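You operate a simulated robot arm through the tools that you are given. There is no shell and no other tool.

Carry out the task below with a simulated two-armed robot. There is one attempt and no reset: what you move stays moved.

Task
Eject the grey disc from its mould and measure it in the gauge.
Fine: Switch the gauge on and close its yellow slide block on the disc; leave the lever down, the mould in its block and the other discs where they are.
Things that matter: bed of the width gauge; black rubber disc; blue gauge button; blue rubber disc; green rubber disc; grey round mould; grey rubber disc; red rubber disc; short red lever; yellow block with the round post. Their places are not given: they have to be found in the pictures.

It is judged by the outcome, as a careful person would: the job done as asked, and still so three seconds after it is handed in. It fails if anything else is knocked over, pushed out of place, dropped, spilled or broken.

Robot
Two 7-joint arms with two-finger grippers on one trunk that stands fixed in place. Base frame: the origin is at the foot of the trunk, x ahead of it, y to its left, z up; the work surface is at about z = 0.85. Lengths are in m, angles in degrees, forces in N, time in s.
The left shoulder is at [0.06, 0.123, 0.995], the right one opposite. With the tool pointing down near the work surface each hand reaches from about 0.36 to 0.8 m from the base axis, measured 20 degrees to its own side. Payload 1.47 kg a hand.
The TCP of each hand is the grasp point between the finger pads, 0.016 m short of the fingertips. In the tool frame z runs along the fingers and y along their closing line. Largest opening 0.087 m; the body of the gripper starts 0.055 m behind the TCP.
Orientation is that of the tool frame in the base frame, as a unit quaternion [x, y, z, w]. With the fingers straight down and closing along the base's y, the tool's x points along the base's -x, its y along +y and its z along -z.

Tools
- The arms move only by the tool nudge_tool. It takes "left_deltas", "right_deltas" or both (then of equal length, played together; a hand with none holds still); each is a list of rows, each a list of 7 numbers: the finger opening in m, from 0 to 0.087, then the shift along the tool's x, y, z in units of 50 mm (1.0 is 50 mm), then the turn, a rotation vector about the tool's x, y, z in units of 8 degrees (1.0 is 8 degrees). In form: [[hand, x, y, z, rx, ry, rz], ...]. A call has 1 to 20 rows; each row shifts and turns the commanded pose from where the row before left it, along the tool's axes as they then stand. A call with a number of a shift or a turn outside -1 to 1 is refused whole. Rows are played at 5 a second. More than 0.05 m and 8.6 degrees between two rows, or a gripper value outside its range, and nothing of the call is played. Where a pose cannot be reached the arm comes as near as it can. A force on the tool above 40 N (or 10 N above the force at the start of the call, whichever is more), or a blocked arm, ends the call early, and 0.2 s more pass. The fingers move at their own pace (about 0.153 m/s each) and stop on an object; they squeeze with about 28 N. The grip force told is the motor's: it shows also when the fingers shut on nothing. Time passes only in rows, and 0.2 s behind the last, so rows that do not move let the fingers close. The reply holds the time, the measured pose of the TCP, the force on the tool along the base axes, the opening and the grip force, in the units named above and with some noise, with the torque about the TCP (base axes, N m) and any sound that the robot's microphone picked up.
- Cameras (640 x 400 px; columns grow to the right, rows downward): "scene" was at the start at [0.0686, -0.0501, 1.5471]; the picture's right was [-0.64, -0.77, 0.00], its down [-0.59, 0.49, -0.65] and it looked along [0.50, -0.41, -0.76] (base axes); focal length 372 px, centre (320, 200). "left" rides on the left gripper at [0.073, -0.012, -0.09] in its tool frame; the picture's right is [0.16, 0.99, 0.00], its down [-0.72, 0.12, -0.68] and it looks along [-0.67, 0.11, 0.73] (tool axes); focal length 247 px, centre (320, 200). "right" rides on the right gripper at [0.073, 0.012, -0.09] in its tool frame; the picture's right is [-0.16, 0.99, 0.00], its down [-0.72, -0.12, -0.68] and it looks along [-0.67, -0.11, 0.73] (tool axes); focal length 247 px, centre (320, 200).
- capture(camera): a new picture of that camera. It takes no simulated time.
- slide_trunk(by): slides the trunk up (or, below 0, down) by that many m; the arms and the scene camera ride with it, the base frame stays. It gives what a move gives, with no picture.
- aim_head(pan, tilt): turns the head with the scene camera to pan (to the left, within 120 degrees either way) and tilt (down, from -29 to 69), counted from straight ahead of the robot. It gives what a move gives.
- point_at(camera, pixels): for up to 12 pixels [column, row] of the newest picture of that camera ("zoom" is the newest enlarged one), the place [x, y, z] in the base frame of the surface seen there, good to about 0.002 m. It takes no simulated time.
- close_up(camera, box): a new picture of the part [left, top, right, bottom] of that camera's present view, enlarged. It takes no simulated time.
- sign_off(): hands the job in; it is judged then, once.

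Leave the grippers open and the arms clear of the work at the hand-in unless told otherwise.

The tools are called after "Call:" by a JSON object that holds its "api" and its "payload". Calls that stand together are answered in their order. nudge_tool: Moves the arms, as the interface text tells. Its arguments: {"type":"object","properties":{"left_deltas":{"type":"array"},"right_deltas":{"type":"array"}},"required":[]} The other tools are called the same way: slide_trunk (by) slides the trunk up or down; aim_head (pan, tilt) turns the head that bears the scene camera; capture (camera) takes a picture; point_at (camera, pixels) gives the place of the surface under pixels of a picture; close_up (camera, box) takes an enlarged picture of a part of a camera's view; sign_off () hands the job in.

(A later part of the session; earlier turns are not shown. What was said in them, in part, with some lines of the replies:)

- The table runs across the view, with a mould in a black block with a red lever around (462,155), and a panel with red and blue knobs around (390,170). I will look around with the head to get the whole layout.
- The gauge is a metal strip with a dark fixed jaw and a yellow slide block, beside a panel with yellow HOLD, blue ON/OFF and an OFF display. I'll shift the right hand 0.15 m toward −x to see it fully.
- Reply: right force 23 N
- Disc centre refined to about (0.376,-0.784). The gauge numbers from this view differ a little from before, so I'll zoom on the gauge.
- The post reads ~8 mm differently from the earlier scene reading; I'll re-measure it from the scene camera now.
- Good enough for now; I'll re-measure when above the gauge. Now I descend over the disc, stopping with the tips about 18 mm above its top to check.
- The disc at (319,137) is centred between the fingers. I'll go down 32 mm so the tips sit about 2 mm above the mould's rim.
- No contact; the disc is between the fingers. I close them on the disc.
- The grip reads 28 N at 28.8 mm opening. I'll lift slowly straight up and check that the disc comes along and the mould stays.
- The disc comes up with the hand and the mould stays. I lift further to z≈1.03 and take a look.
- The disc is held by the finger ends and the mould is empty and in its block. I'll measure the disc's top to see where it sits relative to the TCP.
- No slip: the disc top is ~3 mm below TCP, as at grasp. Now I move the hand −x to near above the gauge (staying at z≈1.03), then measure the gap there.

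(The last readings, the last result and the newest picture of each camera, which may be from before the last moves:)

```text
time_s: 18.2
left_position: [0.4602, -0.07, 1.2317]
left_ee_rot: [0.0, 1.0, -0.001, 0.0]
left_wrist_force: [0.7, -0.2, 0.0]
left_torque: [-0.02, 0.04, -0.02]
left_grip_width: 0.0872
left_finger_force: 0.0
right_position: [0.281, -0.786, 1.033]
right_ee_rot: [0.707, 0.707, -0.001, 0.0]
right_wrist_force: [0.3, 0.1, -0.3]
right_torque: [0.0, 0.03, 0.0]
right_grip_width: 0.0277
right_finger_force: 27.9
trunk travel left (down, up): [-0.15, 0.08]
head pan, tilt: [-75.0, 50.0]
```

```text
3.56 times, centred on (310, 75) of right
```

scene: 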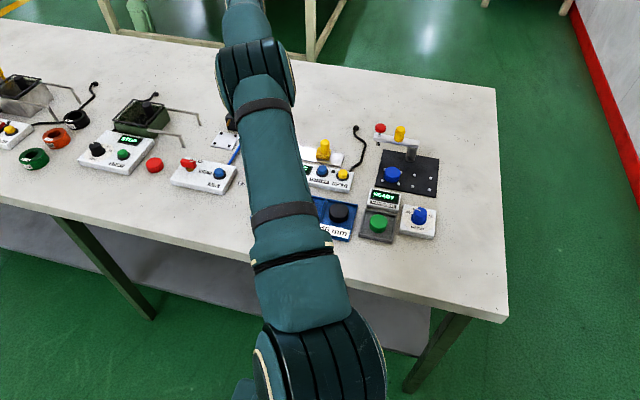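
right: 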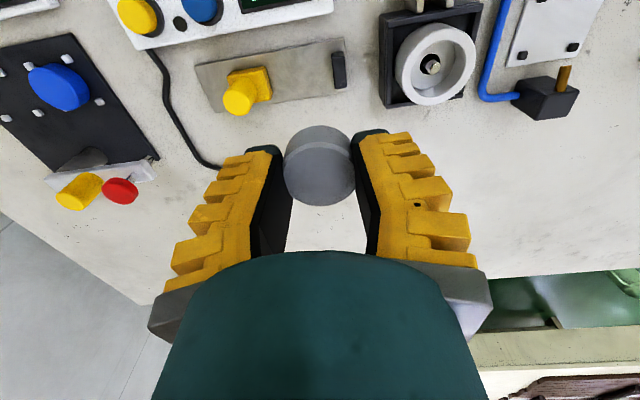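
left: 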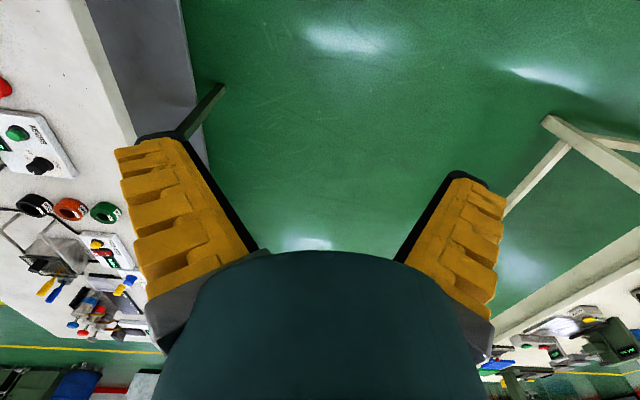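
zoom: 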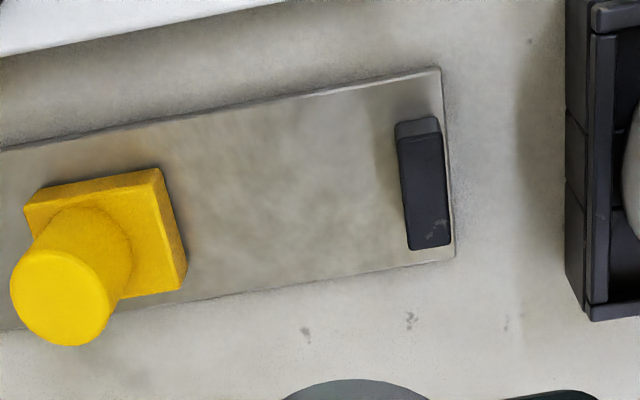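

Now I measure the slide block's near face and the fixed jaw's inner face in this zoom.

Call:
{"api": "point_at", "payload": {"camera": "zoom", "pixels": [[60, 297], [140, 220], [148, 185], [162, 270], [176, 250], [405, 160], [412, 230], [437, 180], [418, 125], [425, 80], [448, 245], [280, 180]]}}

Call:
{"api": "point_at", "payload": {"camera": "zoom", "pixels": [[183, 255], [192, 250], [172, 190], [395, 150], [388, 150], [400, 240], [392, 240], [30, 205], [20, 205], [45, 190], [300, 90], [280, 12]]}}

```text
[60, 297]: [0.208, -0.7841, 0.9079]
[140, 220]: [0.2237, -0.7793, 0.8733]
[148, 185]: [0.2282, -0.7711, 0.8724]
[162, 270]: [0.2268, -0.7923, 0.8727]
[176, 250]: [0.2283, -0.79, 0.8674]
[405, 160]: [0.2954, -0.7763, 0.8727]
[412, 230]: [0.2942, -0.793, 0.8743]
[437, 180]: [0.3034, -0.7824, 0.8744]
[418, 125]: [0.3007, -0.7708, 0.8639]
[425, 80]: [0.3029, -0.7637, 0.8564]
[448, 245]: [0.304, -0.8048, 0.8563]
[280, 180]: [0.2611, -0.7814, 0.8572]
```

```text
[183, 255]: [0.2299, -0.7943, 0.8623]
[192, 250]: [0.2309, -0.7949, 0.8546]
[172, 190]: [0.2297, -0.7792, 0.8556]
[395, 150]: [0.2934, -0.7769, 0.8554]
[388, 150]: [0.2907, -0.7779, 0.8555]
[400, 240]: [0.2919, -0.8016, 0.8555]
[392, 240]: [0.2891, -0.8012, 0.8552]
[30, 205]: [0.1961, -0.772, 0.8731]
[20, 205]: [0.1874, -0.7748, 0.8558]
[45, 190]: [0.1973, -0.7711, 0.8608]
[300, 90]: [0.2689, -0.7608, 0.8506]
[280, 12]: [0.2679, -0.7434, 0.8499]
```

The gap between slide (x≈0.2285) and jaw (x≈0.2935) is 65 mm — too tight for fingers closing along x (disc+fingers ≈60 mm plus opening). Closing along y would be better; I check the panel's rear edge clearance.

Call:
{"api": "close_up", "payload": {"camera": "right", "box": [130, 0, 350, 110]}}

Call:
{"api": "point_at", "payload": {"camera": "right", "pixels": [[160, 40], [200, 30], [250, 22], [300, 12], [325, 8], [205, 5], [142, 12], [150, 48], [165, 47], [250, 30], [300, 20], [330, 14]]}}

```text
2.91 times, centred on (240, 55) of right
```

zoom: 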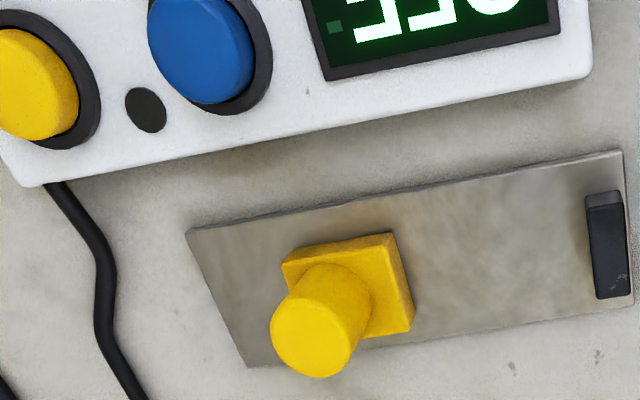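

```text
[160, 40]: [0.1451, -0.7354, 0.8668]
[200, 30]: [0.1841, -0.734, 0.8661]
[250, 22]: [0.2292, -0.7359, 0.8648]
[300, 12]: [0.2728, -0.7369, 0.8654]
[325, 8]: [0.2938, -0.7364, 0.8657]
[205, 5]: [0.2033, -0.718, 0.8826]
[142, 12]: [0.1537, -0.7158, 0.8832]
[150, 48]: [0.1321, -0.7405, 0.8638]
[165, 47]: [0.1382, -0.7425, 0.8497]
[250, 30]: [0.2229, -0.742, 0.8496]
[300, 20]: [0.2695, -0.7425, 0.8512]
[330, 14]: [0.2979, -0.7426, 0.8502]
```

The panel's rear edge is at y≈−0.738 and its top only at z≈0.866, so closing along y leaves ~17 mm clearance. I rotate the hand −90° (back to its starting yaw) while up high.

Call:
{"api": "nudge_tool", "payload": {"right_deltas": [[0.02, 0, 0, 0, 0, 0, -0.75], [0.02, 0, 0, 0, 0, 0, -0.75], [0.02, 0, 0, 0, 0, 0, -0.75], [0.02, 0, 0, 0, 0, 0, -0.75], [0.02, 0, 0, 0, 0, 0, -0.75], [0.02, 0, 0, 0, 0, 0, -0.75], [0.02, 0, 0, 0, 0, 0, -0.75], [0.02, 0, 0, 0, 0, 0, -0.75], [0.02, 0, 0, 0, 0, 0, -0.75], [0.02, 0, 0, 0, 0, 0, -0.75], [0.02, 0, 0, 0, 0, 0, -0.75], [0.02, 0, 0, 0, 0, 0, -0.75], [0.02, 0, 0, 0, 0, 0, -0.75], [0.02, 0, 0, 0, 0, 0, -0.75], [0.02, 0, 0, 0, 0, 0, -0.75], [0.02, 0, 0, 0, 0, 0, 0]]}}

Call:
{"api": "capture", "payload": {"camera": "right"}}

Call:
{"api": "capture", "payload": {"camera": "scene"}}

```text
time_s: 21.6
left_position: [0.4591, -0.0694, 1.2318]
left_ee_rot: [0.0, 1.0, 0.0, 0.0]
left_wrist_force: [-0.4, -0.5, 0.0]
left_torque: [0.0, 0.0, 0.01]
left_grip_width: 0.087
left_finger_force: 0.1
right_position: [0.281, -0.7859, 1.0325]
right_ee_rot: [-0.002, 1.0, 0.0, -0.001]
right_wrist_force: [-0.7, -0.8, 0.1]
right_torque: [0.01, 0.01, 0.0]
right_grip_width: 0.0278
right_finger_force: 27.5
trunk travel left (down, up): [-0.15, 0.08]
head pan, tilt: [-75.0, 50.0]
```

```text
taken
```

right: 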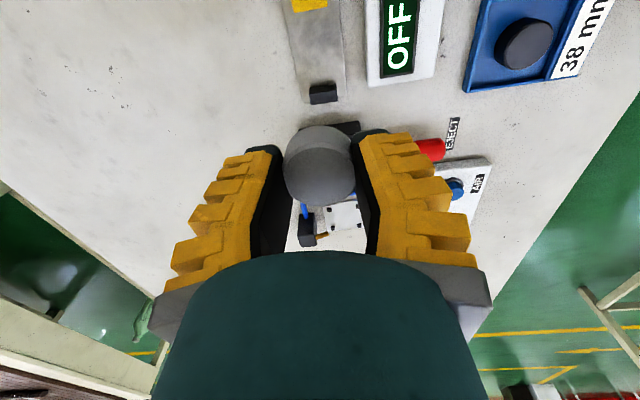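

```text
taken
```

scene: 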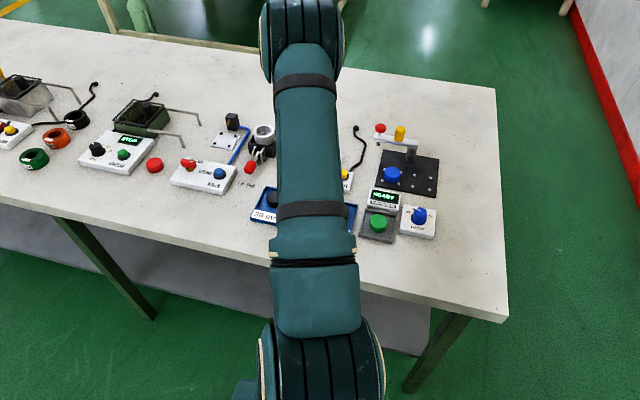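

The hand is rotated. I measure disc, jaw and bed from here.

Call:
{"api": "close_up", "payload": {"camera": "right", "box": [230, 0, 430, 210]}}

Call:
{"api": "point_at", "payload": {"camera": "right", "pixels": [[320, 177], [286, 175], [354, 175], [320, 152], [320, 203], [322, 90], [312, 97], [332, 95], [300, 60], [342, 60], [308, 4], [322, 103]]}}

```text
1.90 times, centred on (330, 105) of right
```

zoom: 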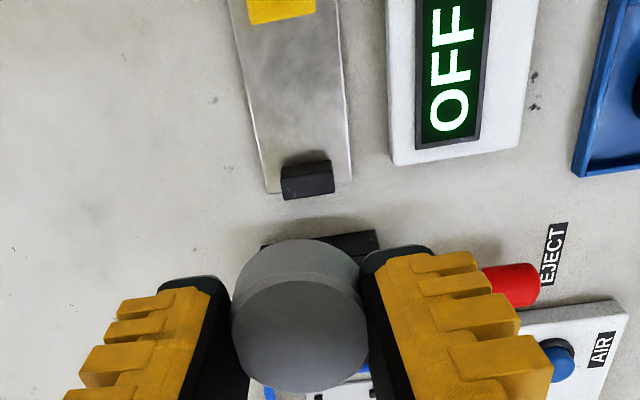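

```text
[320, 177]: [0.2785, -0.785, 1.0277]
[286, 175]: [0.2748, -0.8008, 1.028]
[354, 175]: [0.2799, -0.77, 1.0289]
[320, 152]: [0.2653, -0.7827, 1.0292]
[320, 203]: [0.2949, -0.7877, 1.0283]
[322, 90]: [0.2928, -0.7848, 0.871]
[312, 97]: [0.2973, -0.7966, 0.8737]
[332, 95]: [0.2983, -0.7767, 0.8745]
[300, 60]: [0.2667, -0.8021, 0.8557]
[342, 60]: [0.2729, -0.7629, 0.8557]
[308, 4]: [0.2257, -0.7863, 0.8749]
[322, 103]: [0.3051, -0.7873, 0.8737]
```

Disc centre is at (0.279,-0.785), the gap's middle at x≈0.261. I shift −x by 18 mm and descend to TCP z≈0.90 (disc bottom just over jaw height).

Call:
{"api": "nudge_tool", "payload": {"right_deltas": [[0.02, 0.36, 0, 0, 0, 0, 0], [0.02, 0, 0, 0.66, 0, 0, 0], [0.02, 0, 0, 0.66, 0, 0, 0], [0.02, 0, 0, 0.66, 0, 0, 0], [0.02, 0, 0, 0.66, 0, 0, 0], [0.02, 0, 0, 0, 0, 0, 0]]}}

Call:
{"api": "capture", "payload": {"camera": "right"}}

Call:
{"api": "capture", "payload": {"camera": "scene"}}

```text
time_s: 23.0
left_position: [0.4595, -0.0707, 1.2328]
left_ee_rot: [0.001, 1.0, -0.001, 0.0]
left_wrist_force: [-0.4, -0.4, -0.5]
left_torque: [-0.01, 0.04, -0.01]
left_grip_width: 0.0868
left_finger_force: 0.0
right_position: [0.2628, -0.7851, 0.9001]
right_ee_rot: [0.0, 1.0, -0.001, 0.0]
right_wrist_force: [0.1, -0.1, -1.0]
right_torque: [-0.02, 0.0, -0.02]
right_grip_width: 0.0276
right_finger_force: 28.0
trunk travel left (down, up): [-0.15, 0.08]
head pan, tilt: [-75.0, 50.0]
```

```text
taken
```

right: 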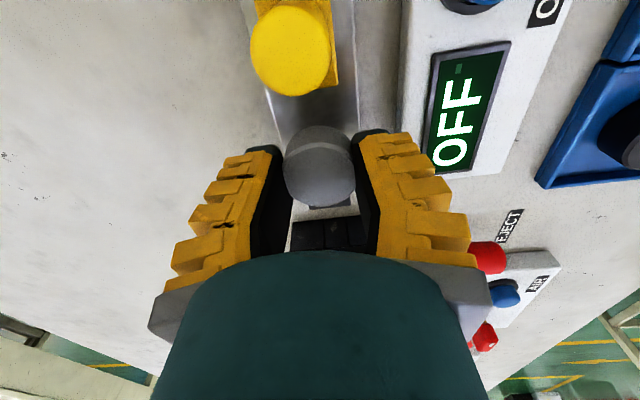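

```text
taken
```

scene: 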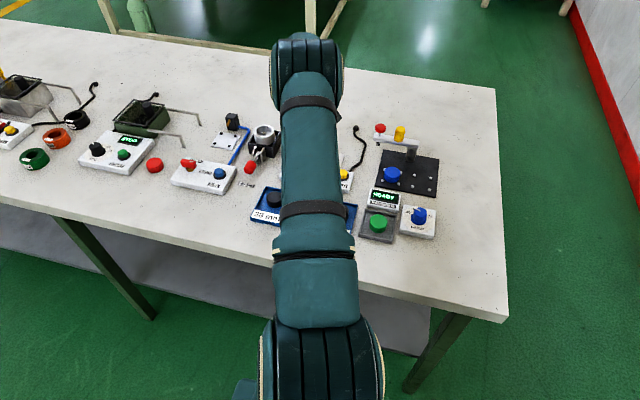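

The disc hangs over the bed between post and jaw. I zoom to check before lowering.

Call:
{"api": "close_up", "payload": {"camera": "right", "box": [230, 60, 410, 230]}}

Call:
{"api": "point_at", "payload": {"camera": "right", "pixels": [[320, 177], [320, 152], [320, 203], [288, 175], [353, 175], [325, 210], [290, 45], [334, 75], [338, 85]]}}

```text
2.35 times, centred on (320, 145) of right
```

zoom: 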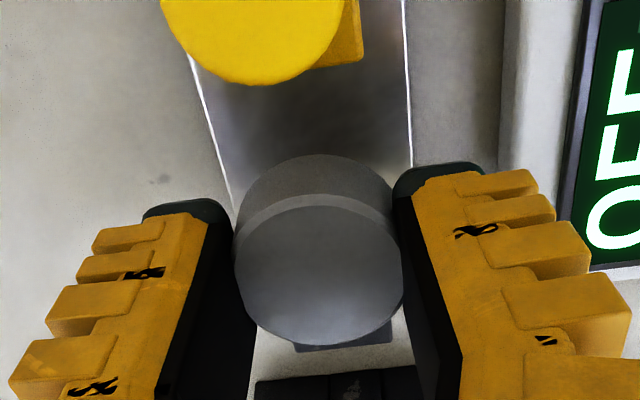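

```text
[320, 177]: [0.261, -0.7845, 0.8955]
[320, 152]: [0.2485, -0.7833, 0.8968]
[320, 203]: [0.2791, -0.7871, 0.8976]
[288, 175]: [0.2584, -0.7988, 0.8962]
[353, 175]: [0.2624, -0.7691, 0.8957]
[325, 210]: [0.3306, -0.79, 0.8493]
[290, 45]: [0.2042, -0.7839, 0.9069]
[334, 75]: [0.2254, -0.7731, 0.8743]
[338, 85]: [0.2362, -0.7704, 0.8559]
```

Disc centre (0.2615,-0.785), clear of both jaw (0.292) and block (0.2285). I lower 16 mm, then in small steps watching force.

Call:
{"api": "nudge_tool", "payload": {"right_deltas": [[0.02, 0, 0, 0.16, 0, 0, 0], [0.02, 0, 0, 0.16, 0, 0, 0], [0.02, 0, 0, 0.04, 0, 0, 0], [0.02, 0, 0, 0, 0, 0, 0]]}}

Call:
{"api": "capture", "payload": {"camera": "right"}}

```text
time_s: 24.0
left_position: [0.4592, -0.0703, 1.2324]
left_ee_rot: [0.0, 1.0, 0.001, 0.0]
left_wrist_force: [-0.4, 0.2, 0.0]
left_torque: [-0.03, 0.02, -0.01]
left_grip_width: 0.0871
left_finger_force: 0.0
right_position: [0.2624, -0.7857, 0.8808]
right_ee_rot: [0.0, 1.0, -0.001, 0.001]
right_wrist_force: [-0.2, 0.7, -0.9]
right_torque: [-0.02, 0.03, 0.03]
right_grip_width: 0.0276
right_finger_force: 28.2
trunk travel left (down, up): [-0.15, 0.08]
head pan, tilt: [-75.0, 50.0]
```

```text
taken
```

right: 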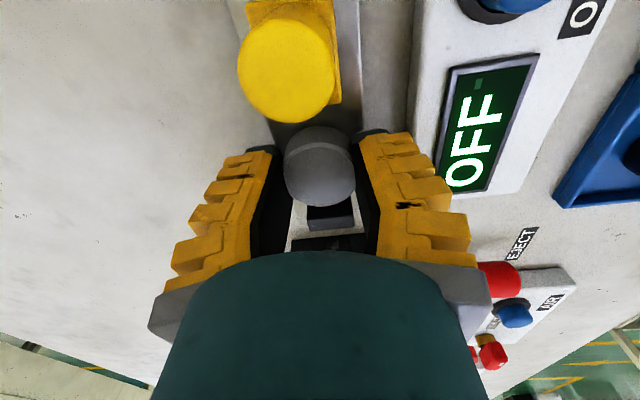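

No contact yet at TCP z≈0.881. I continue in 2 mm steps.

Call:
{"api": "nudge_tool", "payload": {"right_deltas": [[0.02, 0, 0, 0.04, 0, 0, 0], [0.02, 0, 0, 0.04, 0, 0, 0], [0.02, 0, 0, 0, 0, 0, 0]]}}

```text
time_s: 24.8
left_position: [0.4596, -0.0697, 1.2327]
left_ee_rot: [0.001, 1.0, -0.001, 0.0]
left_wrist_force: [-0.5, -0.2, -0.3]
left_torque: [-0.02, 0.05, 0.01]
left_grip_width: 0.0871
left_finger_force: 0.1
right_position: [0.262, -0.7854, 0.8799]
right_ee_rot: [0.001, 1.0, -0.001, 0.001]
right_wrist_force: [0.0, 0.1, 10.6]
right_torque: [-0.01, 0.19, 0.01]
right_grip_width: 0.0279
right_finger_force: 27.5
trunk travel left (down, up): [-0.15, 0.08]
head pan, tilt: [-75.0, 50.0]
```

Contact at 10.6 N: the disc stands on the bed. I relax by 1.5 mm and open the fingers to about 45 mm.

Call:
{"api": "nudge_tool", "payload": {"right_deltas": [[0.02, 0, 0, -0.03, 0, 0, 0], [0.028, 0, 0, 0, 0, 0, 0], [0.036, 0, 0, 0, 0, 0, 0], [0.042, 0, 0, 0, 0, 0, 0], [0.045, 0, 0, 0, 0, 0, 0], [0.045, 0, 0, 0, 0, 0, 0]]}}

Call:
{"api": "capture", "payload": {"camera": "right"}}

```text
time_s: 26.2
left_position: [0.4584, -0.0701, 1.2314]
left_ee_rot: [0.001, 1.0, 0.0, 0.0]
left_wrist_force: [0.1, 0.2, 0.2]
left_torque: [0.01, -0.03, 0.02]
left_grip_width: 0.087
left_finger_force: 0.0
right_position: [0.2622, -0.7858, 0.879]
right_ee_rot: [0.0, 1.0, 0.001, 0.0]
right_wrist_force: [0.2, 0.2, 0.1]
right_torque: [0.01, -0.01, 0.02]
right_grip_width: 0.0505
right_finger_force: 3.9
trunk travel left (down, up): [-0.15, 0.08]
head pan, tilt: [-75.0, 50.0]
```

```text
taken
```

right: 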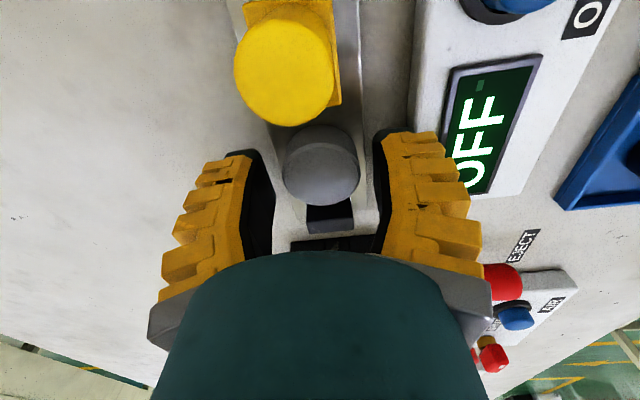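

Released; the disc sits on the bed. I raise straight up and look.

Call:
{"api": "nudge_tool", "payload": {"right_deltas": [[0.045, 0, 0, -0.2, 0, 0, 0], [0.045, 0, 0, -0.6, 0, 0, 0], [0.045, 0, 0, -0.8, 0, 0, 0], [0.045, 0, 0, -0.8, 0, 0, 0], [0.045, 0, 0, 0, 0, 0, 0]]}}

Call:
{"api": "capture", "payload": {"camera": "right"}}

```text
time_s: 27.4
left_position: [0.4611, -0.071, 1.2322]
left_ee_rot: [0.0, 1.0, 0.0, 0.0]
left_wrist_force: [0.5, 0.1, 0.0]
left_torque: [0.0, -0.02, -0.01]
left_grip_width: 0.0872
left_finger_force: 0.1
right_position: [0.2624, -0.786, 0.9995]
right_ee_rot: [0.0, 1.0, 0.001, -0.001]
right_wrist_force: [-0.2, -0.7, -0.6]
right_torque: [0.01, -0.01, 0.01]
right_grip_width: 0.0503
right_finger_force: 4.4
trunk travel left (down, up): [-0.15, 0.08]
head pan, tilt: [-75.0, 50.0]
```

```text
taken
```

right: 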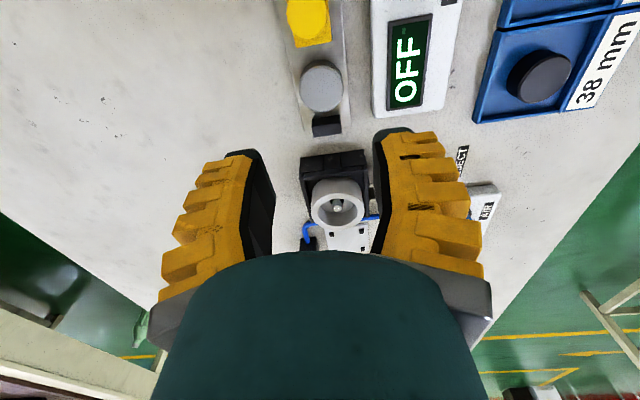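

The disc rests on the bed between block and jaw. Next the blue button: I move the closed hand toward (0.16,-0.716) at z≈1.0 to see it.

Call:
{"api": "nudge_tool", "payload": {"right_deltas": [[0.0, 0.4, 0.35, 0, 0, 0, 0], [0.0, 0.5, 0.35, 0, 0, 0, 0], [0.0, 0.5, 0.35, 0, 0, 0, 0], [0.0, 0.4, 0.35, 0, 0, 0, 0], [0.0, 0, 0, 0, 0, 0, 0]]}}

Call:
{"api": "capture", "payload": {"camera": "right"}}

Call:
{"api": "close_up", "payload": {"camera": "right", "box": [210, 40, 410, 165]}}

```text
time_s: 28.6
left_position: [0.4598, -0.0708, 1.233]
left_ee_rot: [0.0, 1.0, 0.0, 0.0]
left_wrist_force: [0.5, -0.2, -0.1]
left_torque: [0.0, 0.01, 0.0]
left_grip_width: 0.0869
left_finger_force: 0.0
right_position: [0.1727, -0.7154, 0.9991]
right_ee_rot: [0.0, 1.0, 0.0, 0.0]
right_wrist_force: [-0.3, -0.5, -0.1]
right_torque: [0.04, -0.02, 0.02]
right_grip_width: 0.0
right_finger_force: 28.2
trunk travel left (down, up): [-0.15, 0.08]
head pan, tilt: [-75.0, 50.0]
```

```text
taken
```

right: 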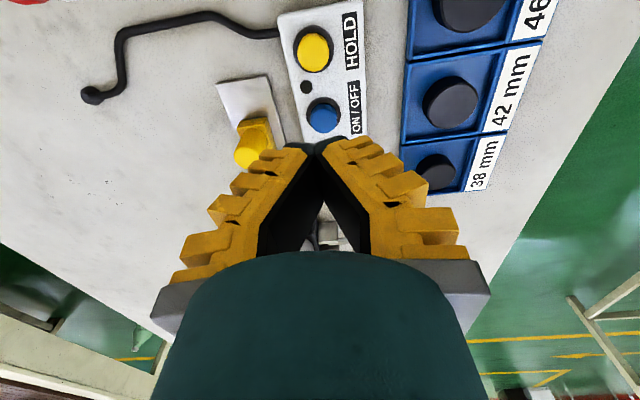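

```text
3.20 times, centred on (310, 102) of right
```

zoom: 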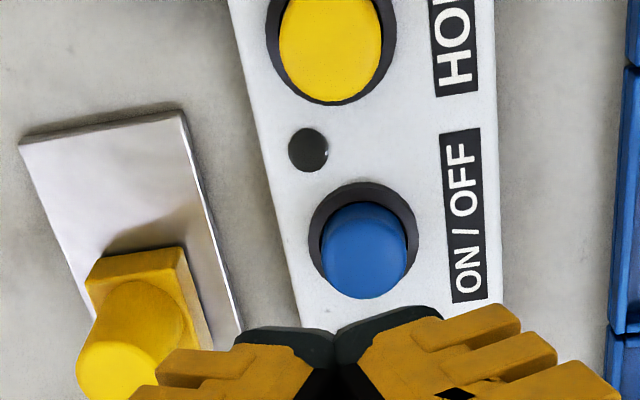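

Call:
{"api": "point_at", "payload": {"camera": "zoom", "pixels": [[365, 255], [330, 255], [400, 255], [365, 215], [365, 288], [330, 45], [318, 205], [410, 215], [125, 360], [135, 260]]}}

```text
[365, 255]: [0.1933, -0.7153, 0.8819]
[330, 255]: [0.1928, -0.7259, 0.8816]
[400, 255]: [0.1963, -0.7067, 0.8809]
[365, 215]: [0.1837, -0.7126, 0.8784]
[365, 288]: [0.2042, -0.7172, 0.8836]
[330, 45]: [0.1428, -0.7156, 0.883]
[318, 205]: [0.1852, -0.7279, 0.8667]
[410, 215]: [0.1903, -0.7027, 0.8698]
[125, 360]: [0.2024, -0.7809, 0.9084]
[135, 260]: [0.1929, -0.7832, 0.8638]
```

Button centre (0.195,-0.716), top z≈0.883. I move over it and descend to ~3 mm above.

Call:
{"api": "nudge_tool", "payload": {"right_deltas": [[0.0, -0.44, -0.01, 0.3, 0, 0, 0], [0.0, 0, 0, 0.8, 0, 0, 0], [0.0, 0, 0, 0.8, 0, 0, 0], [0.0, 0, 0, 0, 0, 0, 0]]}}

Call:
{"api": "capture", "payload": {"camera": "right"}}

```text
time_s: 29.6
left_position: [0.4594, -0.07, 1.2338]
left_ee_rot: [0.001, 1.0, 0.0, 0.0]
left_wrist_force: [0.2, 0.3, 0.1]
left_torque: [0.02, -0.04, -0.01]
left_grip_width: 0.087
left_finger_force: 0.1
right_position: [0.1936, -0.7167, 0.9051]
right_ee_rot: [0.001, 1.0, 0.001, 0.0]
right_wrist_force: [-0.2, 1.2, 0.6]
right_torque: [-0.02, -0.02, 0.0]
right_grip_width: 0.0
right_finger_force: 28.3
trunk travel left (down, up): [-0.15, 0.08]
head pan, tilt: [-75.0, 50.0]
```

```text
taken
```

right: 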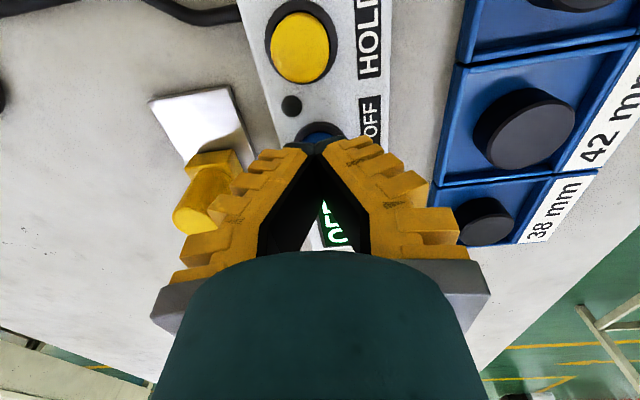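

The tips are ~6 mm above the button. I press down in 2 mm steps.

Call:
{"api": "nudge_tool", "payload": {"right_deltas": [[0.0, 0, 0, 0.08, 0, 0, 0], [0.0, 0, 0, 0.04, 0, 0, 0], [0.0, 0, 0, 0.04, 0, 0, 0]]}}

Call:
{"api": "capture", "payload": {"camera": "right"}}

```text
time_s: 30.4
left_position: [0.46, -0.0696, 1.2322]
left_ee_rot: [0.0, 1.0, 0.0, 0.0]
left_wrist_force: [0.0, -0.7, 0.0]
left_torque: [-0.02, 0.02, 0.01]
left_grip_width: 0.0872
left_finger_force: 0.0
right_position: [0.1938, -0.7166, 0.8968]
right_ee_rot: [0.0, 1.0, 0.0, 0.0]
right_wrist_force: [-0.7, -0.5, 0.3]
right_torque: [0.02, -0.04, 0.01]
right_grip_width: 0.0061
right_finger_force: 28.2
trunk travel left (down, up): [-0.15, 0.08]
head pan, tilt: [-75.0, 50.0]
```

```text
taken
```

right: 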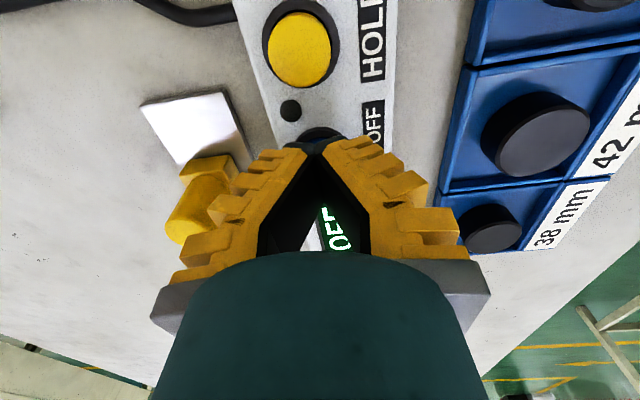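

The display still reads OFF and force is small. I continue pressing.

Call:
{"api": "nudge_tool", "payload": {"right_deltas": [[0.0, 0, 0, 0.04, 0, 0, 0], [0.0, 0, 0, 0.04, 0, 0, 0]]}}

Call:
{"api": "close_up", "payload": {"camera": "right", "box": [260, 100, 420, 260]}}

```text
time_s: 31.0
left_position: [0.4596, -0.0704, 1.2321]
left_ee_rot: [0.0, 1.0, -0.001, 0.001]
left_wrist_force: [-0.6, -1.0, 0.5]
left_torque: [0.01, 0.02, 0.02]
left_grip_width: 0.0872
left_finger_force: 0.0
right_position: [0.1943, -0.7156, 0.8926]
right_ee_rot: [0.0, 1.0, 0.0, 0.0]
right_wrist_force: [-0.2, -1.0, 2.2]
right_torque: [0.0, -0.02, -0.01]
right_grip_width: 0.0059
right_finger_force: 27.7
trunk travel left (down, up): [-0.15, 0.08]
head pan, tilt: [-75.0, 50.0]
heard: click
```

```text
2.50 times, centred on (340, 180) of right
```

zoom: 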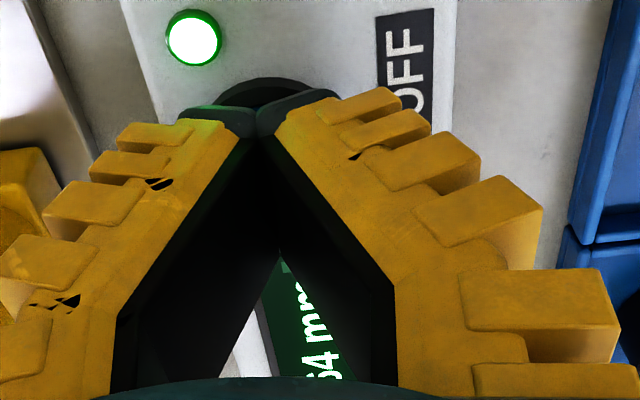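

A click was heard, the lamp is lit green and the display shows "…64 mm": the gauge is on. I raise straight up.

Call:
{"api": "nudge_tool", "payload": {"right_deltas": [[0.0, 0, 0, -0.3, 0, 0, 0], [0.0, 0, 0, -0.8, 0, 0, 0], [0.0, 0, 0, -0.9, 0, 0, 0], [0.0, 0, 0, 0, 0, 0, 0]]}}

Call:
{"api": "capture", "payload": {"camera": "right"}}

Call:
{"api": "capture", "payload": {"camera": "scene"}}

```text
time_s: 32.0
left_position: [0.4597, -0.071, 1.2319]
left_ee_rot: [-0.001, 1.0, 0.0, 0.0]
left_wrist_force: [-0.2, 0.4, -1.0]
left_torque: [0.0, 0.0, 0.01]
left_grip_width: 0.0871
left_finger_force: 0.0
right_position: [0.1948, -0.7171, 0.9942]
right_ee_rot: [0.0, 1.0, 0.001, 0.0]
right_wrist_force: [0.2, -1.0, -0.5]
right_torque: [0.0, -0.02, -0.02]
right_grip_width: 0.0001
right_finger_force: 28.3
trunk travel left (down, up): [-0.15, 0.08]
head pan, tilt: [-75.0, 50.0]
```

```text
taken
```

right: 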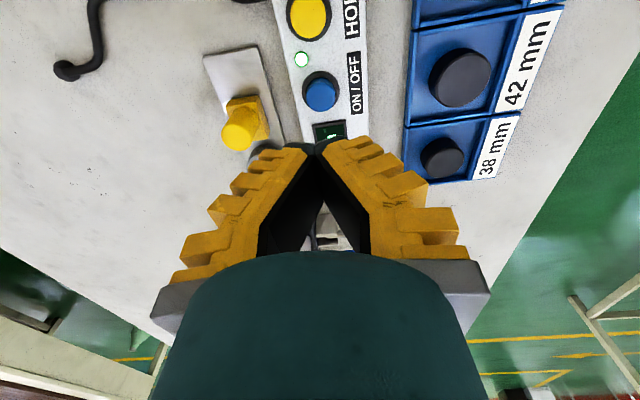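

```text
taken
```

scene: 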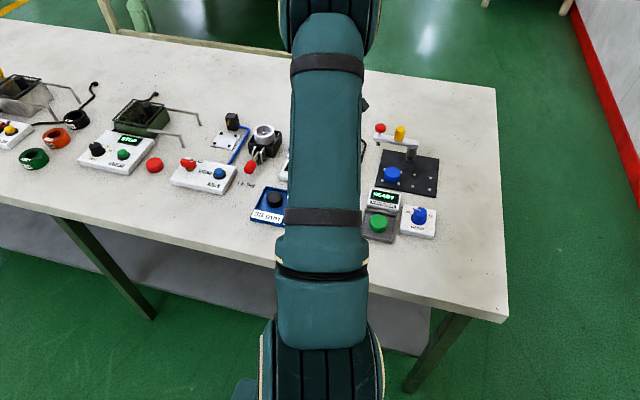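

The gauge reads on. Now the slide: I'll push its post toward +x with closed fingers from behind. I move to (0.165,-0.784) at z≈0.99 first.

Call:
{"api": "nudge_tool", "payload": {"right_deltas": [[0.0, 0.3, -0.67, 0, 0, 0, 0], [0.0, 0.3, -0.67, 0, 0, 0, 0], [0.0, 0, 0, 0, 0, 0, 0]]}}

Call:
{"api": "capture", "payload": {"camera": "right"}}

Call:
{"api": "close_up", "payload": {"camera": "right", "box": [240, 70, 440, 195]}}

```text
time_s: 32.8
left_position: [0.4593, -0.0699, 1.2328]
left_ee_rot: [0.0, 1.0, 0.0, 0.0]
left_wrist_force: [0.2, -1.2, 0.3]
left_torque: [0.0, 0.0, 0.01]
left_grip_width: 0.0871
left_finger_force: 0.0
right_position: [0.1636, -0.7833, 0.9934]
right_ee_rot: [0.0, 1.0, 0.0, 0.0]
right_wrist_force: [-0.4, 0.5, 0.9]
right_torque: [-0.02, 0.02, 0.0]
right_grip_width: 0.0
right_finger_force: 28.1
trunk travel left (down, up): [-0.15, 0.08]
head pan, tilt: [-75.0, 50.0]
```

```text
taken
```

right: 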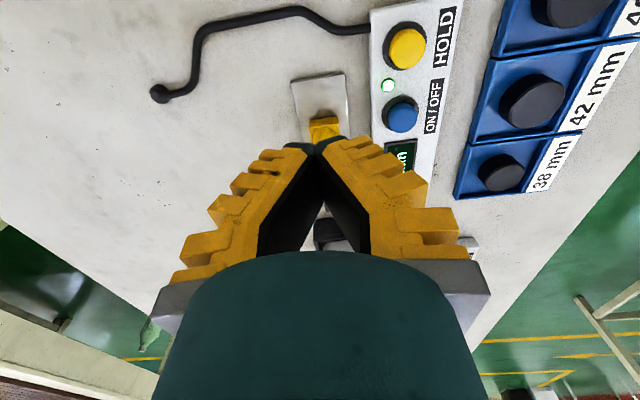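

```text
3.20 times, centred on (340, 132) of right
```

zoom: 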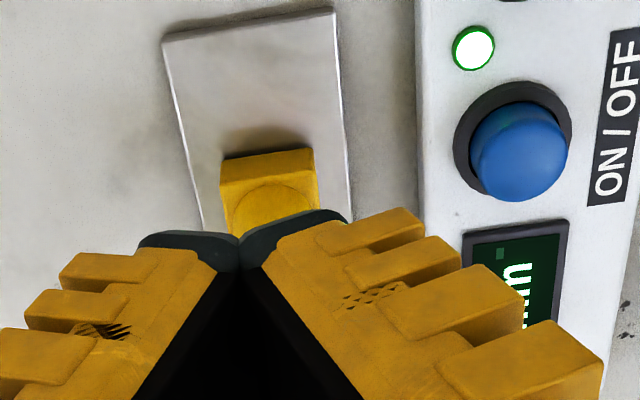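

The fingers hide the post but the block's rear edge is seen at zoom (265,160). I measure.

Call:
{"api": "point_at", "payload": {"camera": "zoom", "pixels": [[265, 185], [265, 160], [226, 190], [312, 180], [265, 200], [240, 215], [290, 205], [195, 215], [345, 180], [225, 165]]}}

```text
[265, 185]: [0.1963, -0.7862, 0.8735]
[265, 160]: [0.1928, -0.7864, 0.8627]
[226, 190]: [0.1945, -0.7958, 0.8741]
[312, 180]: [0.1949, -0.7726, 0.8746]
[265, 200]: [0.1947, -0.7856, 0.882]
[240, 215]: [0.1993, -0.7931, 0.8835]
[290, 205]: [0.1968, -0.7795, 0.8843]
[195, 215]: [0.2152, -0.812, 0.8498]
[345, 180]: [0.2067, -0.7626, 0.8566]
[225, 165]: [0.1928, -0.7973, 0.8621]
```

The post's rear is at x≈0.195, block centred at y≈−0.784; the finger's front face will be at x≈0.181. I descend to TCP z≈0.895 (tips above the block top at 0.8735).

Call:
{"api": "nudge_tool", "payload": {"right_deltas": [[0.0, 0, 0, 0.7, 0, 0, 0], [0.0, 0, 0, 0.7, 0, 0, 0], [0.0, 0, 0, 0.55, 0, 0, 0], [0.0, 0, 0, 0, 0, 0, 0]]}}

Call:
{"api": "capture", "payload": {"camera": "right"}}

```text
time_s: 33.8
left_position: [0.4611, -0.0694, 1.2321]
left_ee_rot: [0.001, 1.0, 0.0, 0.0]
left_wrist_force: [0.0, 0.5, 0.0]
left_torque: [-0.03, -0.01, -0.02]
left_grip_width: 0.0871
left_finger_force: 0.1
right_position: [0.1641, -0.7824, 0.8967]
right_ee_rot: [0.0, 1.0, 0.001, 0.0]
right_wrist_force: [0.0, -0.1, 0.0]
right_torque: [0.03, 0.01, 0.0]
right_grip_width: 0.0001
right_finger_force: 27.7
trunk travel left (down, up): [-0.15, 0.08]
head pan, tilt: [-75.0, 50.0]
```

```text
taken
```

right: 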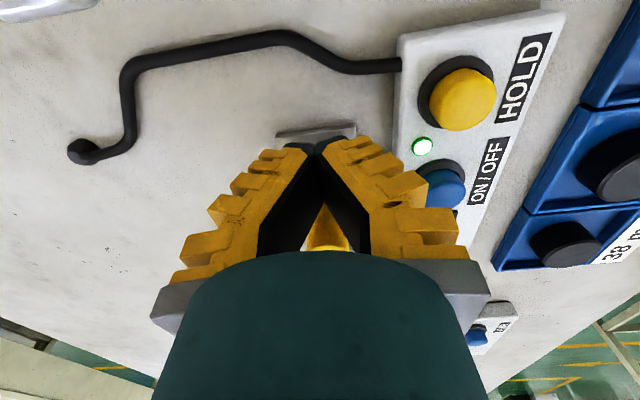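

The post is ahead between the fingers. I push +x: first 14 mm, then on in 4 mm steps, watching the force.

Call:
{"api": "nudge_tool", "payload": {"right_deltas": [[0.0, -0.14, 0, 0, 0, 0, 0], [0.0, -0.14, 0, 0, 0, 0, 0], [0.0, -0.08, 0, 0, 0, 0, 0], [0.0, -0.08, 0, 0, 0, 0, 0], [0.0, 0, 0, 0, 0, 0, 0]]}}

Call:
{"api": "capture", "payload": {"camera": "right"}}

Call:
{"api": "capture", "payload": {"camera": "scene"}}

```text
time_s: 35.0
left_position: [0.4598, -0.0698, 1.2325]
left_ee_rot: [-0.001, 1.0, 0.001, 0.0]
left_wrist_force: [0.2, -0.2, 0.9]
left_torque: [-0.02, -0.02, 0.02]
left_grip_width: 0.0871
left_finger_force: 0.1
right_position: [0.1864, -0.7832, 0.8956]
right_ee_rot: [0.001, 1.0, 0.001, 0.0]
right_wrist_force: [0.8, -0.4, -0.7]
right_torque: [-0.01, 0.02, 0.0]
right_grip_width: 0.0001
right_finger_force: 28.0
trunk travel left (down, up): [-0.15, 0.08]
head pan, tilt: [-75.0, 50.0]
```

```text
taken
```

right: 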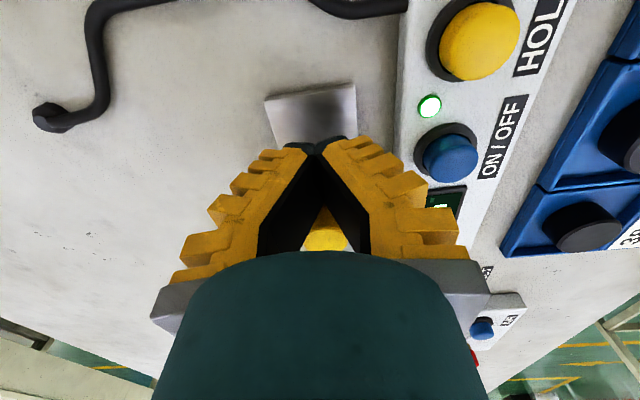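

```text
taken
```

scene: 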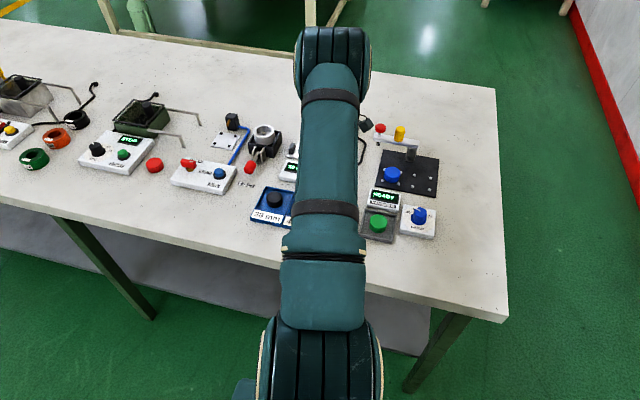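

Slight push force; the block should be moving. I continue by 12 mm.

Call:
{"api": "nudge_tool", "payload": {"right_deltas": [[0.0, -0.08, 0, 0, 0, 0, 0], [0.0, -0.08, 0, 0, 0, 0, 0], [0.0, -0.08, 0, 0, 0, 0, 0], [0.0, 0, 0, 0, 0, 0, 0]]}}

Call:
{"api": "close_up", "payload": {"camera": "right", "box": [230, 80, 480, 260]}}

Call:
{"api": "close_up", "payload": {"camera": "scene", "box": [240, 110, 380, 200]}}

```text
time_s: 36.0
left_position: [0.4588, -0.0704, 1.232]
left_ee_rot: [0.0, 1.0, 0.001, 0.0]
left_wrist_force: [-0.1, -0.2, 0.7]
left_torque: [0.02, -0.04, 0.06]
left_grip_width: 0.0871
left_finger_force: 0.0
right_position: [0.1983, -0.7839, 0.8957]
right_ee_rot: [0.0, 1.0, 0.0, 0.0]
right_wrist_force: [-0.1, -0.1, 0.5]
right_torque: [0.01, 0.01, 0.05]
right_grip_width: 0.0
right_finger_force: 28.2
trunk travel left (down, up): [-0.15, 0.08]
head pan, tilt: [-75.0, 50.0]
```

```text
2.22 times, centred on (355, 170) of right
```

zoom: 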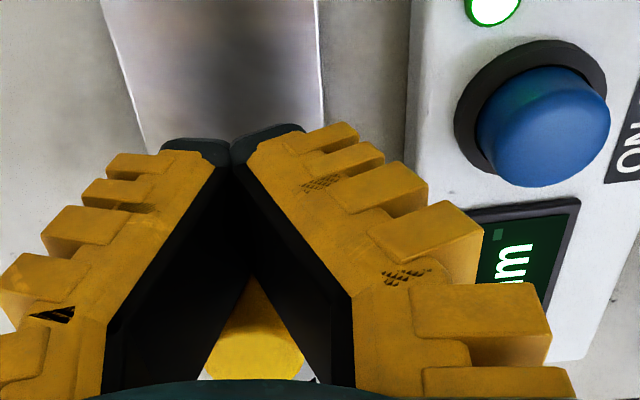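

```text
4.44 times, centred on (310, 155) of scene
```

zoom: 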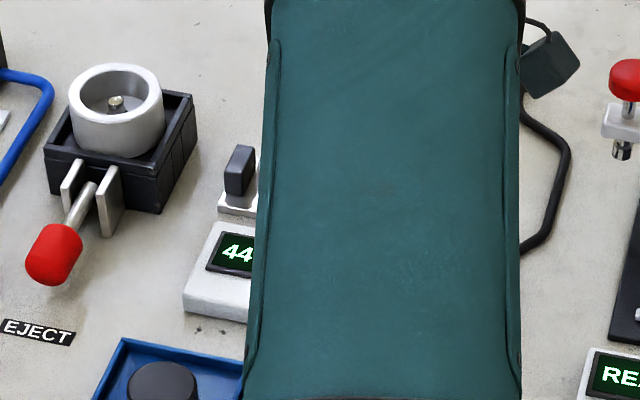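

The scene view shows "44…" on the display, so the gap is 44 mm; about 6 mm to go. I push in 2 mm steps.

Call:
{"api": "nudge_tool", "payload": {"right_deltas": [[0.0, -0.04, 0, 0, 0, 0, 0], [0.0, -0.04, 0, 0, 0, 0, 0], [0.0, 0, 0, 0, 0, 0, 0]]}}

Call:
{"api": "close_up", "payload": {"camera": "scene", "box": [240, 110, 380, 200]}}

```text
time_s: 36.8
left_position: [0.459, -0.0702, 1.2331]
left_ee_rot: [-0.001, 1.0, 0.0, 0.0]
left_wrist_force: [-1.2, -0.7, -0.5]
left_torque: [0.0, -0.01, 0.0]
left_grip_width: 0.087
left_finger_force: 0.1
right_position: [0.202, -0.7826, 0.8956]
right_ee_rot: [0.0, 1.0, 0.0, 0.0]
right_wrist_force: [0.3, 0.3, 0.4]
right_torque: [0.0, -0.01, -0.05]
right_grip_width: 0.0002
right_finger_force: 27.6
trunk travel left (down, up): [-0.15, 0.08]
head pan, tilt: [-75.0, 50.0]
```

```text
4.44 times, centred on (310, 155) of scene
```

zoom: 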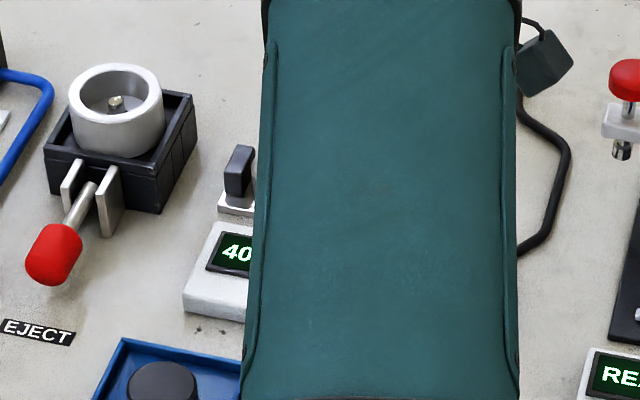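

The display now starts with "40". I continue in 1 mm steps.

Call:
{"api": "nudge_tool", "payload": {"right_deltas": [[0.0, -0.02, 0, 0, 0, 0, 0], [0.0, -0.02, 0, 0, 0, 0, 0], [0.0, 0, 0, 0, 0, 0, 0]]}}

Call:
{"api": "close_up", "payload": {"camera": "scene", "box": [240, 110, 380, 200]}}

```text
time_s: 37.6
left_position: [0.4595, -0.0713, 1.2326]
left_ee_rot: [0.0, 1.0, 0.0, -0.001]
left_wrist_force: [0.4, 0.3, 0.4]
left_torque: [0.03, -0.03, -0.02]
left_grip_width: 0.087
left_finger_force: 0.0
right_position: [0.2048, -0.783, 0.8954]
right_ee_rot: [0.001, 1.0, 0.0, 0.001]
right_wrist_force: [-1.0, 0.4, 0.8]
right_torque: [0.03, -0.02, 0.01]
right_grip_width: 0.0002
right_finger_force: 28.5
trunk travel left (down, up): [-0.15, 0.08]
head pan, tilt: [-75.0, 50.0]
```

```text
4.44 times, centred on (310, 155) of scene
```

zoom: 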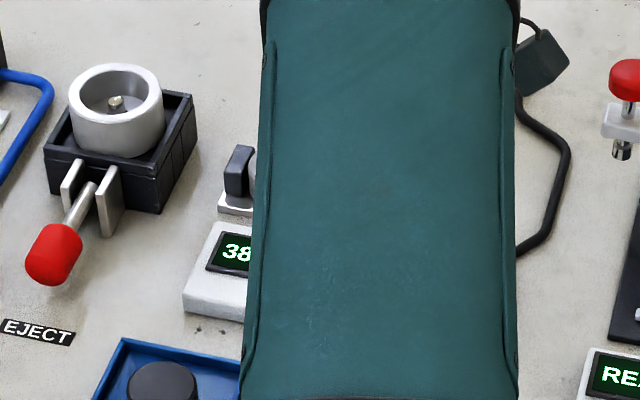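

It reads "38…" and the disc is visible close to the jaw. No push-back yet; I continue 1 mm at a time until a contact force shows.

Call:
{"api": "nudge_tool", "payload": {"right_deltas": [[0.0, -0.02, 0, 0, 0, 0, 0], [0.0, 0, 0, 0, 0, 0, 0]]}}

Call:
{"api": "close_up", "payload": {"camera": "scene", "box": [240, 110, 380, 200]}}

```text
time_s: 38.2
left_position: [0.4592, -0.0704, 1.2327]
left_ee_rot: [0.001, 1.0, 0.001, 0.0]
left_wrist_force: [0.2, -0.1, 0.6]
left_torque: [0.02, -0.01, 0.02]
left_grip_width: 0.0871
left_finger_force: 0.1
right_position: [0.204, -0.7832, 0.896]
right_ee_rot: [0.0, 1.0, 0.0, 0.001]
right_wrist_force: [-0.8, -0.8, -0.6]
right_torque: [0.02, 0.01, -0.02]
right_grip_width: 0.0
right_finger_force: 28.8
trunk travel left (down, up): [-0.15, 0.08]
head pan, tilt: [-75.0, 50.0]
```

```text
4.44 times, centred on (310, 155) of scene
```

zoom: 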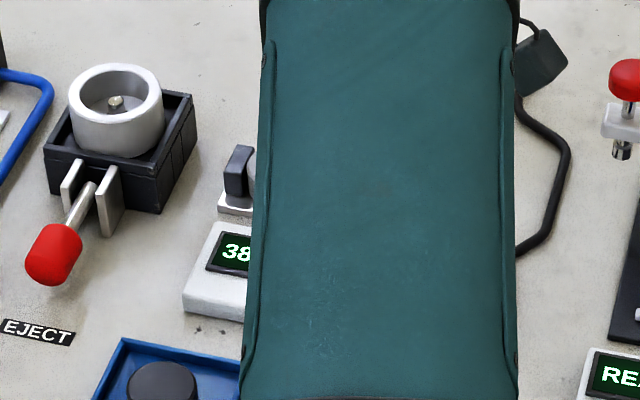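

Still 38, the position barely changed. One or two more 1 mm steps to confirm the disc is seated against the jaw.

Call:
{"api": "nudge_tool", "payload": {"right_deltas": [[0.0, -0.02, 0, 0, 0, 0, 0], [0.0, -0.02, 0, 0, 0, 0, 0], [0.0, 0, 0, 0, 0, 0, 0]]}}

Call:
{"api": "close_up", "payload": {"camera": "scene", "box": [240, 110, 380, 200]}}

```text
time_s: 39.0
left_position: [0.4593, -0.0709, 1.2318]
left_ee_rot: [0.0, 1.0, 0.0, 0.001]
left_wrist_force: [-0.5, -0.1, 1.5]
left_torque: [0.0, 0.0, -0.01]
left_grip_width: 0.0869
left_finger_force: 0.0
right_position: [0.2061, -0.7821, 0.8946]
right_ee_rot: [0.0, 1.0, 0.0, 0.0]
right_wrist_force: [-8.3, -0.3, 0.2]
right_torque: [0.01, 0.06, -0.04]
right_grip_width: 0.0003
right_finger_force: 27.7
trunk travel left (down, up): [-0.15, 0.08]
head pan, tilt: [-75.0, 50.0]
```

```text
4.44 times, centred on (310, 155) of scene
```

zoom: 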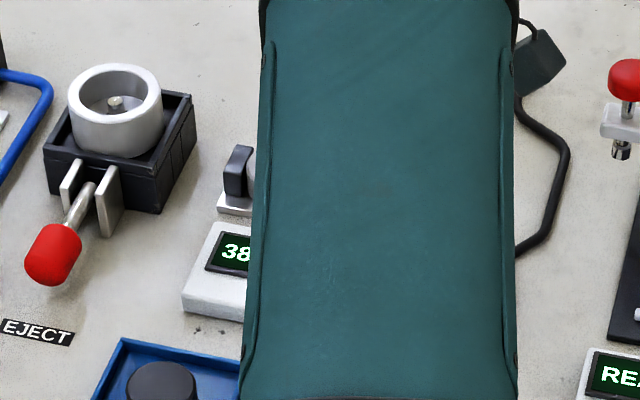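

The push-back is 8 N and the display stays at 38: the block is closed on the disc. I back off 20 mm in −x, then raise.

Call:
{"api": "nudge_tool", "payload": {"right_deltas": [[0.0, 0.1, 0, 0, 0, 0, 0], [0.0, 0.3, 0, 0, 0, 0, 0], [0.0, 0, 0, -0.6, 0, 0, 0], [0.0, 0, 0, -0.9, 0, 0, 0], [0.0, 0, 0, -0.9, 0, 0, 0], [0.0, 0, 0, -0.9, 0, 0, 0], [0.0, 0, 0, 0, 0, 0, 0]]}}

Call:
{"api": "capture", "payload": {"camera": "right"}}

Call:
{"api": "capture", "payload": {"camera": "scene"}}

```text
time_s: 40.6
left_position: [0.4589, -0.0705, 1.2317]
left_ee_rot: [0.0, 1.0, 0.0, 0.0]
left_wrist_force: [0.0, 0.6, -0.5]
left_torque: [0.0, 0.0, 0.01]
left_grip_width: 0.0872
left_finger_force: 0.2
right_position: [0.1867, -0.7825, 1.0588]
right_ee_rot: [0.001, 1.0, 0.001, 0.0]
right_wrist_force: [-0.2, 0.3, 0.2]
right_torque: [0.02, -0.05, 0.0]
right_grip_width: 0.0
right_finger_force: 28.3
trunk travel left (down, up): [-0.15, 0.08]
head pan, tilt: [-75.0, 50.0]
```

```text
taken
```

right: 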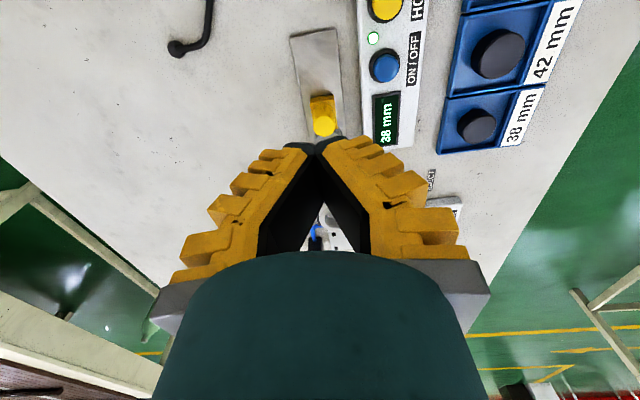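

```text
taken
```

scene: 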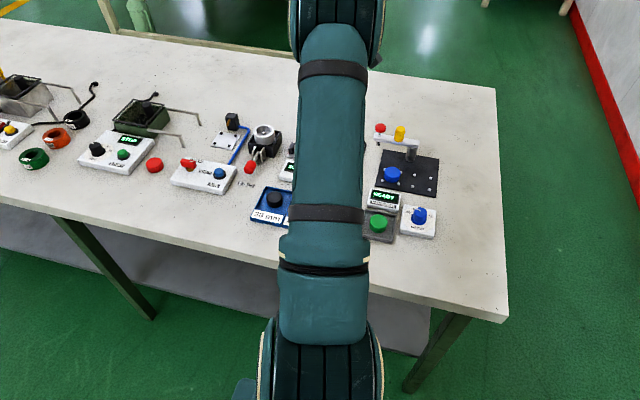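

The display shows "38 mm". I now raise further, open the gripper and retract the arm toward the robot, clear of the bench.

Call:
{"api": "nudge_tool", "payload": {"right_deltas": [[0.0, 0, 0, -0.9, 0, 0, 0], [0.087, 0, 0, -0.9, 0, 0, 0], [0.087, -0.3, 0.87, 0, 0, 0, 0], [0.087, -0.3, 0.87, 0, 0, 0, 0], [0.087, -0.3, 0.87, 0, 0, 0, 0], [0.087, -0.3, 0.87, 0, 0, 0, 0], [0.087, -0.3, 0.87, 0, 0, 0, 0], [0.087, -0.3, 0.87, 0, 0, 0, 0], [0.087, -0.3, 0.87, 0, 0, 0, 0], [0.087, 0, 0, 0, 0, 0, 0]]}}

Call:
{"api": "capture", "payload": {"camera": "right"}}

Call:
{"api": "capture", "payload": {"camera": "scene"}}

```text
time_s: 42.8
left_position: [0.4596, -0.0702, 1.232]
left_ee_rot: [0.0, 1.0, 0.0, 0.0]
left_wrist_force: [-0.1, -0.2, 0.0]
left_torque: [0.02, 0.0, 0.0]
left_grip_width: 0.0869
left_finger_force: 0.0
right_position: [0.2928, -0.4789, 1.1507]
right_ee_rot: [0.001, 1.0, 0.001, -0.001]
right_wrist_force: [-0.4, 0.4, 0.0]
right_torque: [0.02, 0.03, 0.01]
right_grip_width: 0.0872
right_finger_force: 0.2
trunk travel left (down, up): [-0.15, 0.08]
head pan, tilt: [-75.0, 50.0]
```

```text
taken
```

right: 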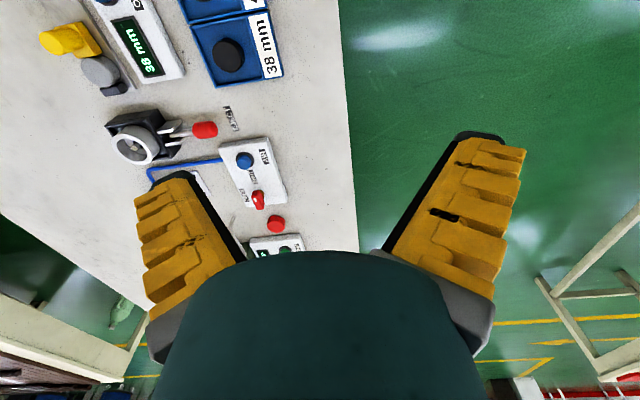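

```text
taken
```

scene: 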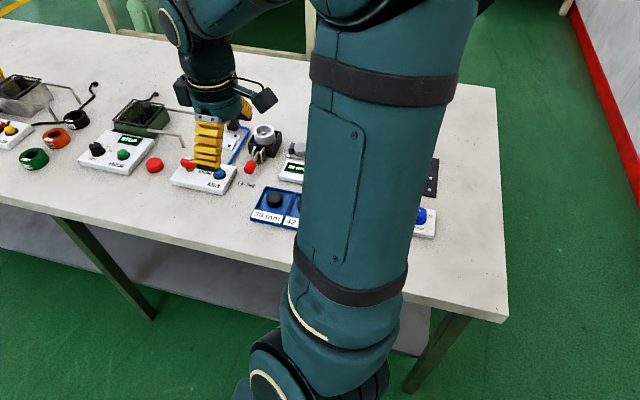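

I zoom in on the gauge, mould and lever to verify the final state.

Call:
{"api": "close_up", "payload": {"camera": "right", "box": [20, 0, 280, 170]}}

Call:
{"api": "point_at", "payload": {"camera": "right", "pixels": [[100, 70], [55, 42], [90, 45], [115, 89], [205, 130], [132, 143], [228, 55], [276, 223]]}}

Call:
{"api": "close_up", "payload": {"camera": "scene", "box": [180, 110, 340, 210]}}

```text
2.35 times, centred on (150, 85) of right
```

zoom: 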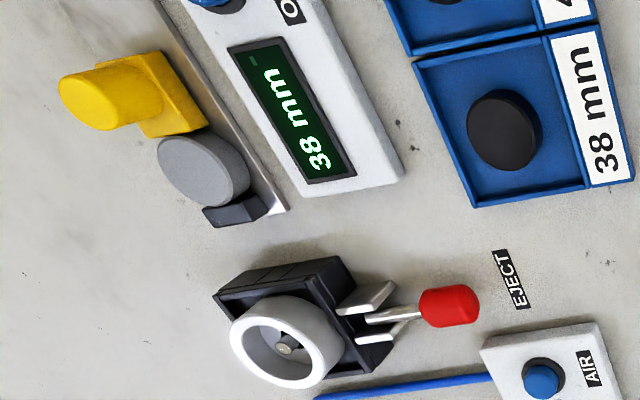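

```text
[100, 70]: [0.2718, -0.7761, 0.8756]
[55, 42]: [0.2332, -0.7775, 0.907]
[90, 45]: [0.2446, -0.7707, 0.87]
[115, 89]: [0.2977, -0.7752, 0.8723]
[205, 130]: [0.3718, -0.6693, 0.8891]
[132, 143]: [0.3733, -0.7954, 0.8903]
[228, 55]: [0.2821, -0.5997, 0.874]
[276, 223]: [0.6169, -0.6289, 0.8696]
```

```text
4.00 times, centred on (260, 160) of scene
```

zoom: 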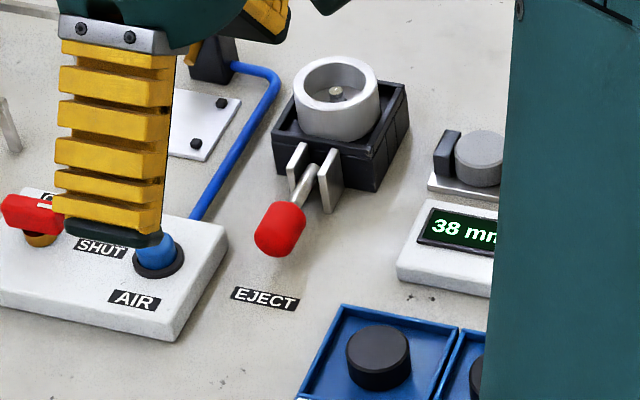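

Everything checks out. The display reads 38 mm with its lamp on. The grey disc sits between the fixed jaw and the closed yellow block. The empty mould is still in its block, the lever is down (knob z≈0.889), and the other discs are where they were. Both grippers are open and the arms are clear, so I hand the job in.

Call:
{"api": "sign_off", "payload": {}}

```text
The job is handed in.
```

The grey disc is out of its mould and sitting in the width gauge, which is on and reads 38 mm. I handed the job in, but I haven't seen the verdict.

- **Gauge:** the blue button was pressed once, with a click and the lamp lit. The yellow slide block is pushed up against the disc, holding it to the fixed jaw.
- **Mould and lever:** the mould is empty and still in its block. The red lever is down and has stayed there.
- **Other discs:** I didn't touch the black, blue, green or red discs. The red disc and the black disc in the 38 mm tray are clearly in place in the last pictures. The right arm partly hid the others.
- **Arms:** both grippers are open, and the right arm is pulled back near where it started.
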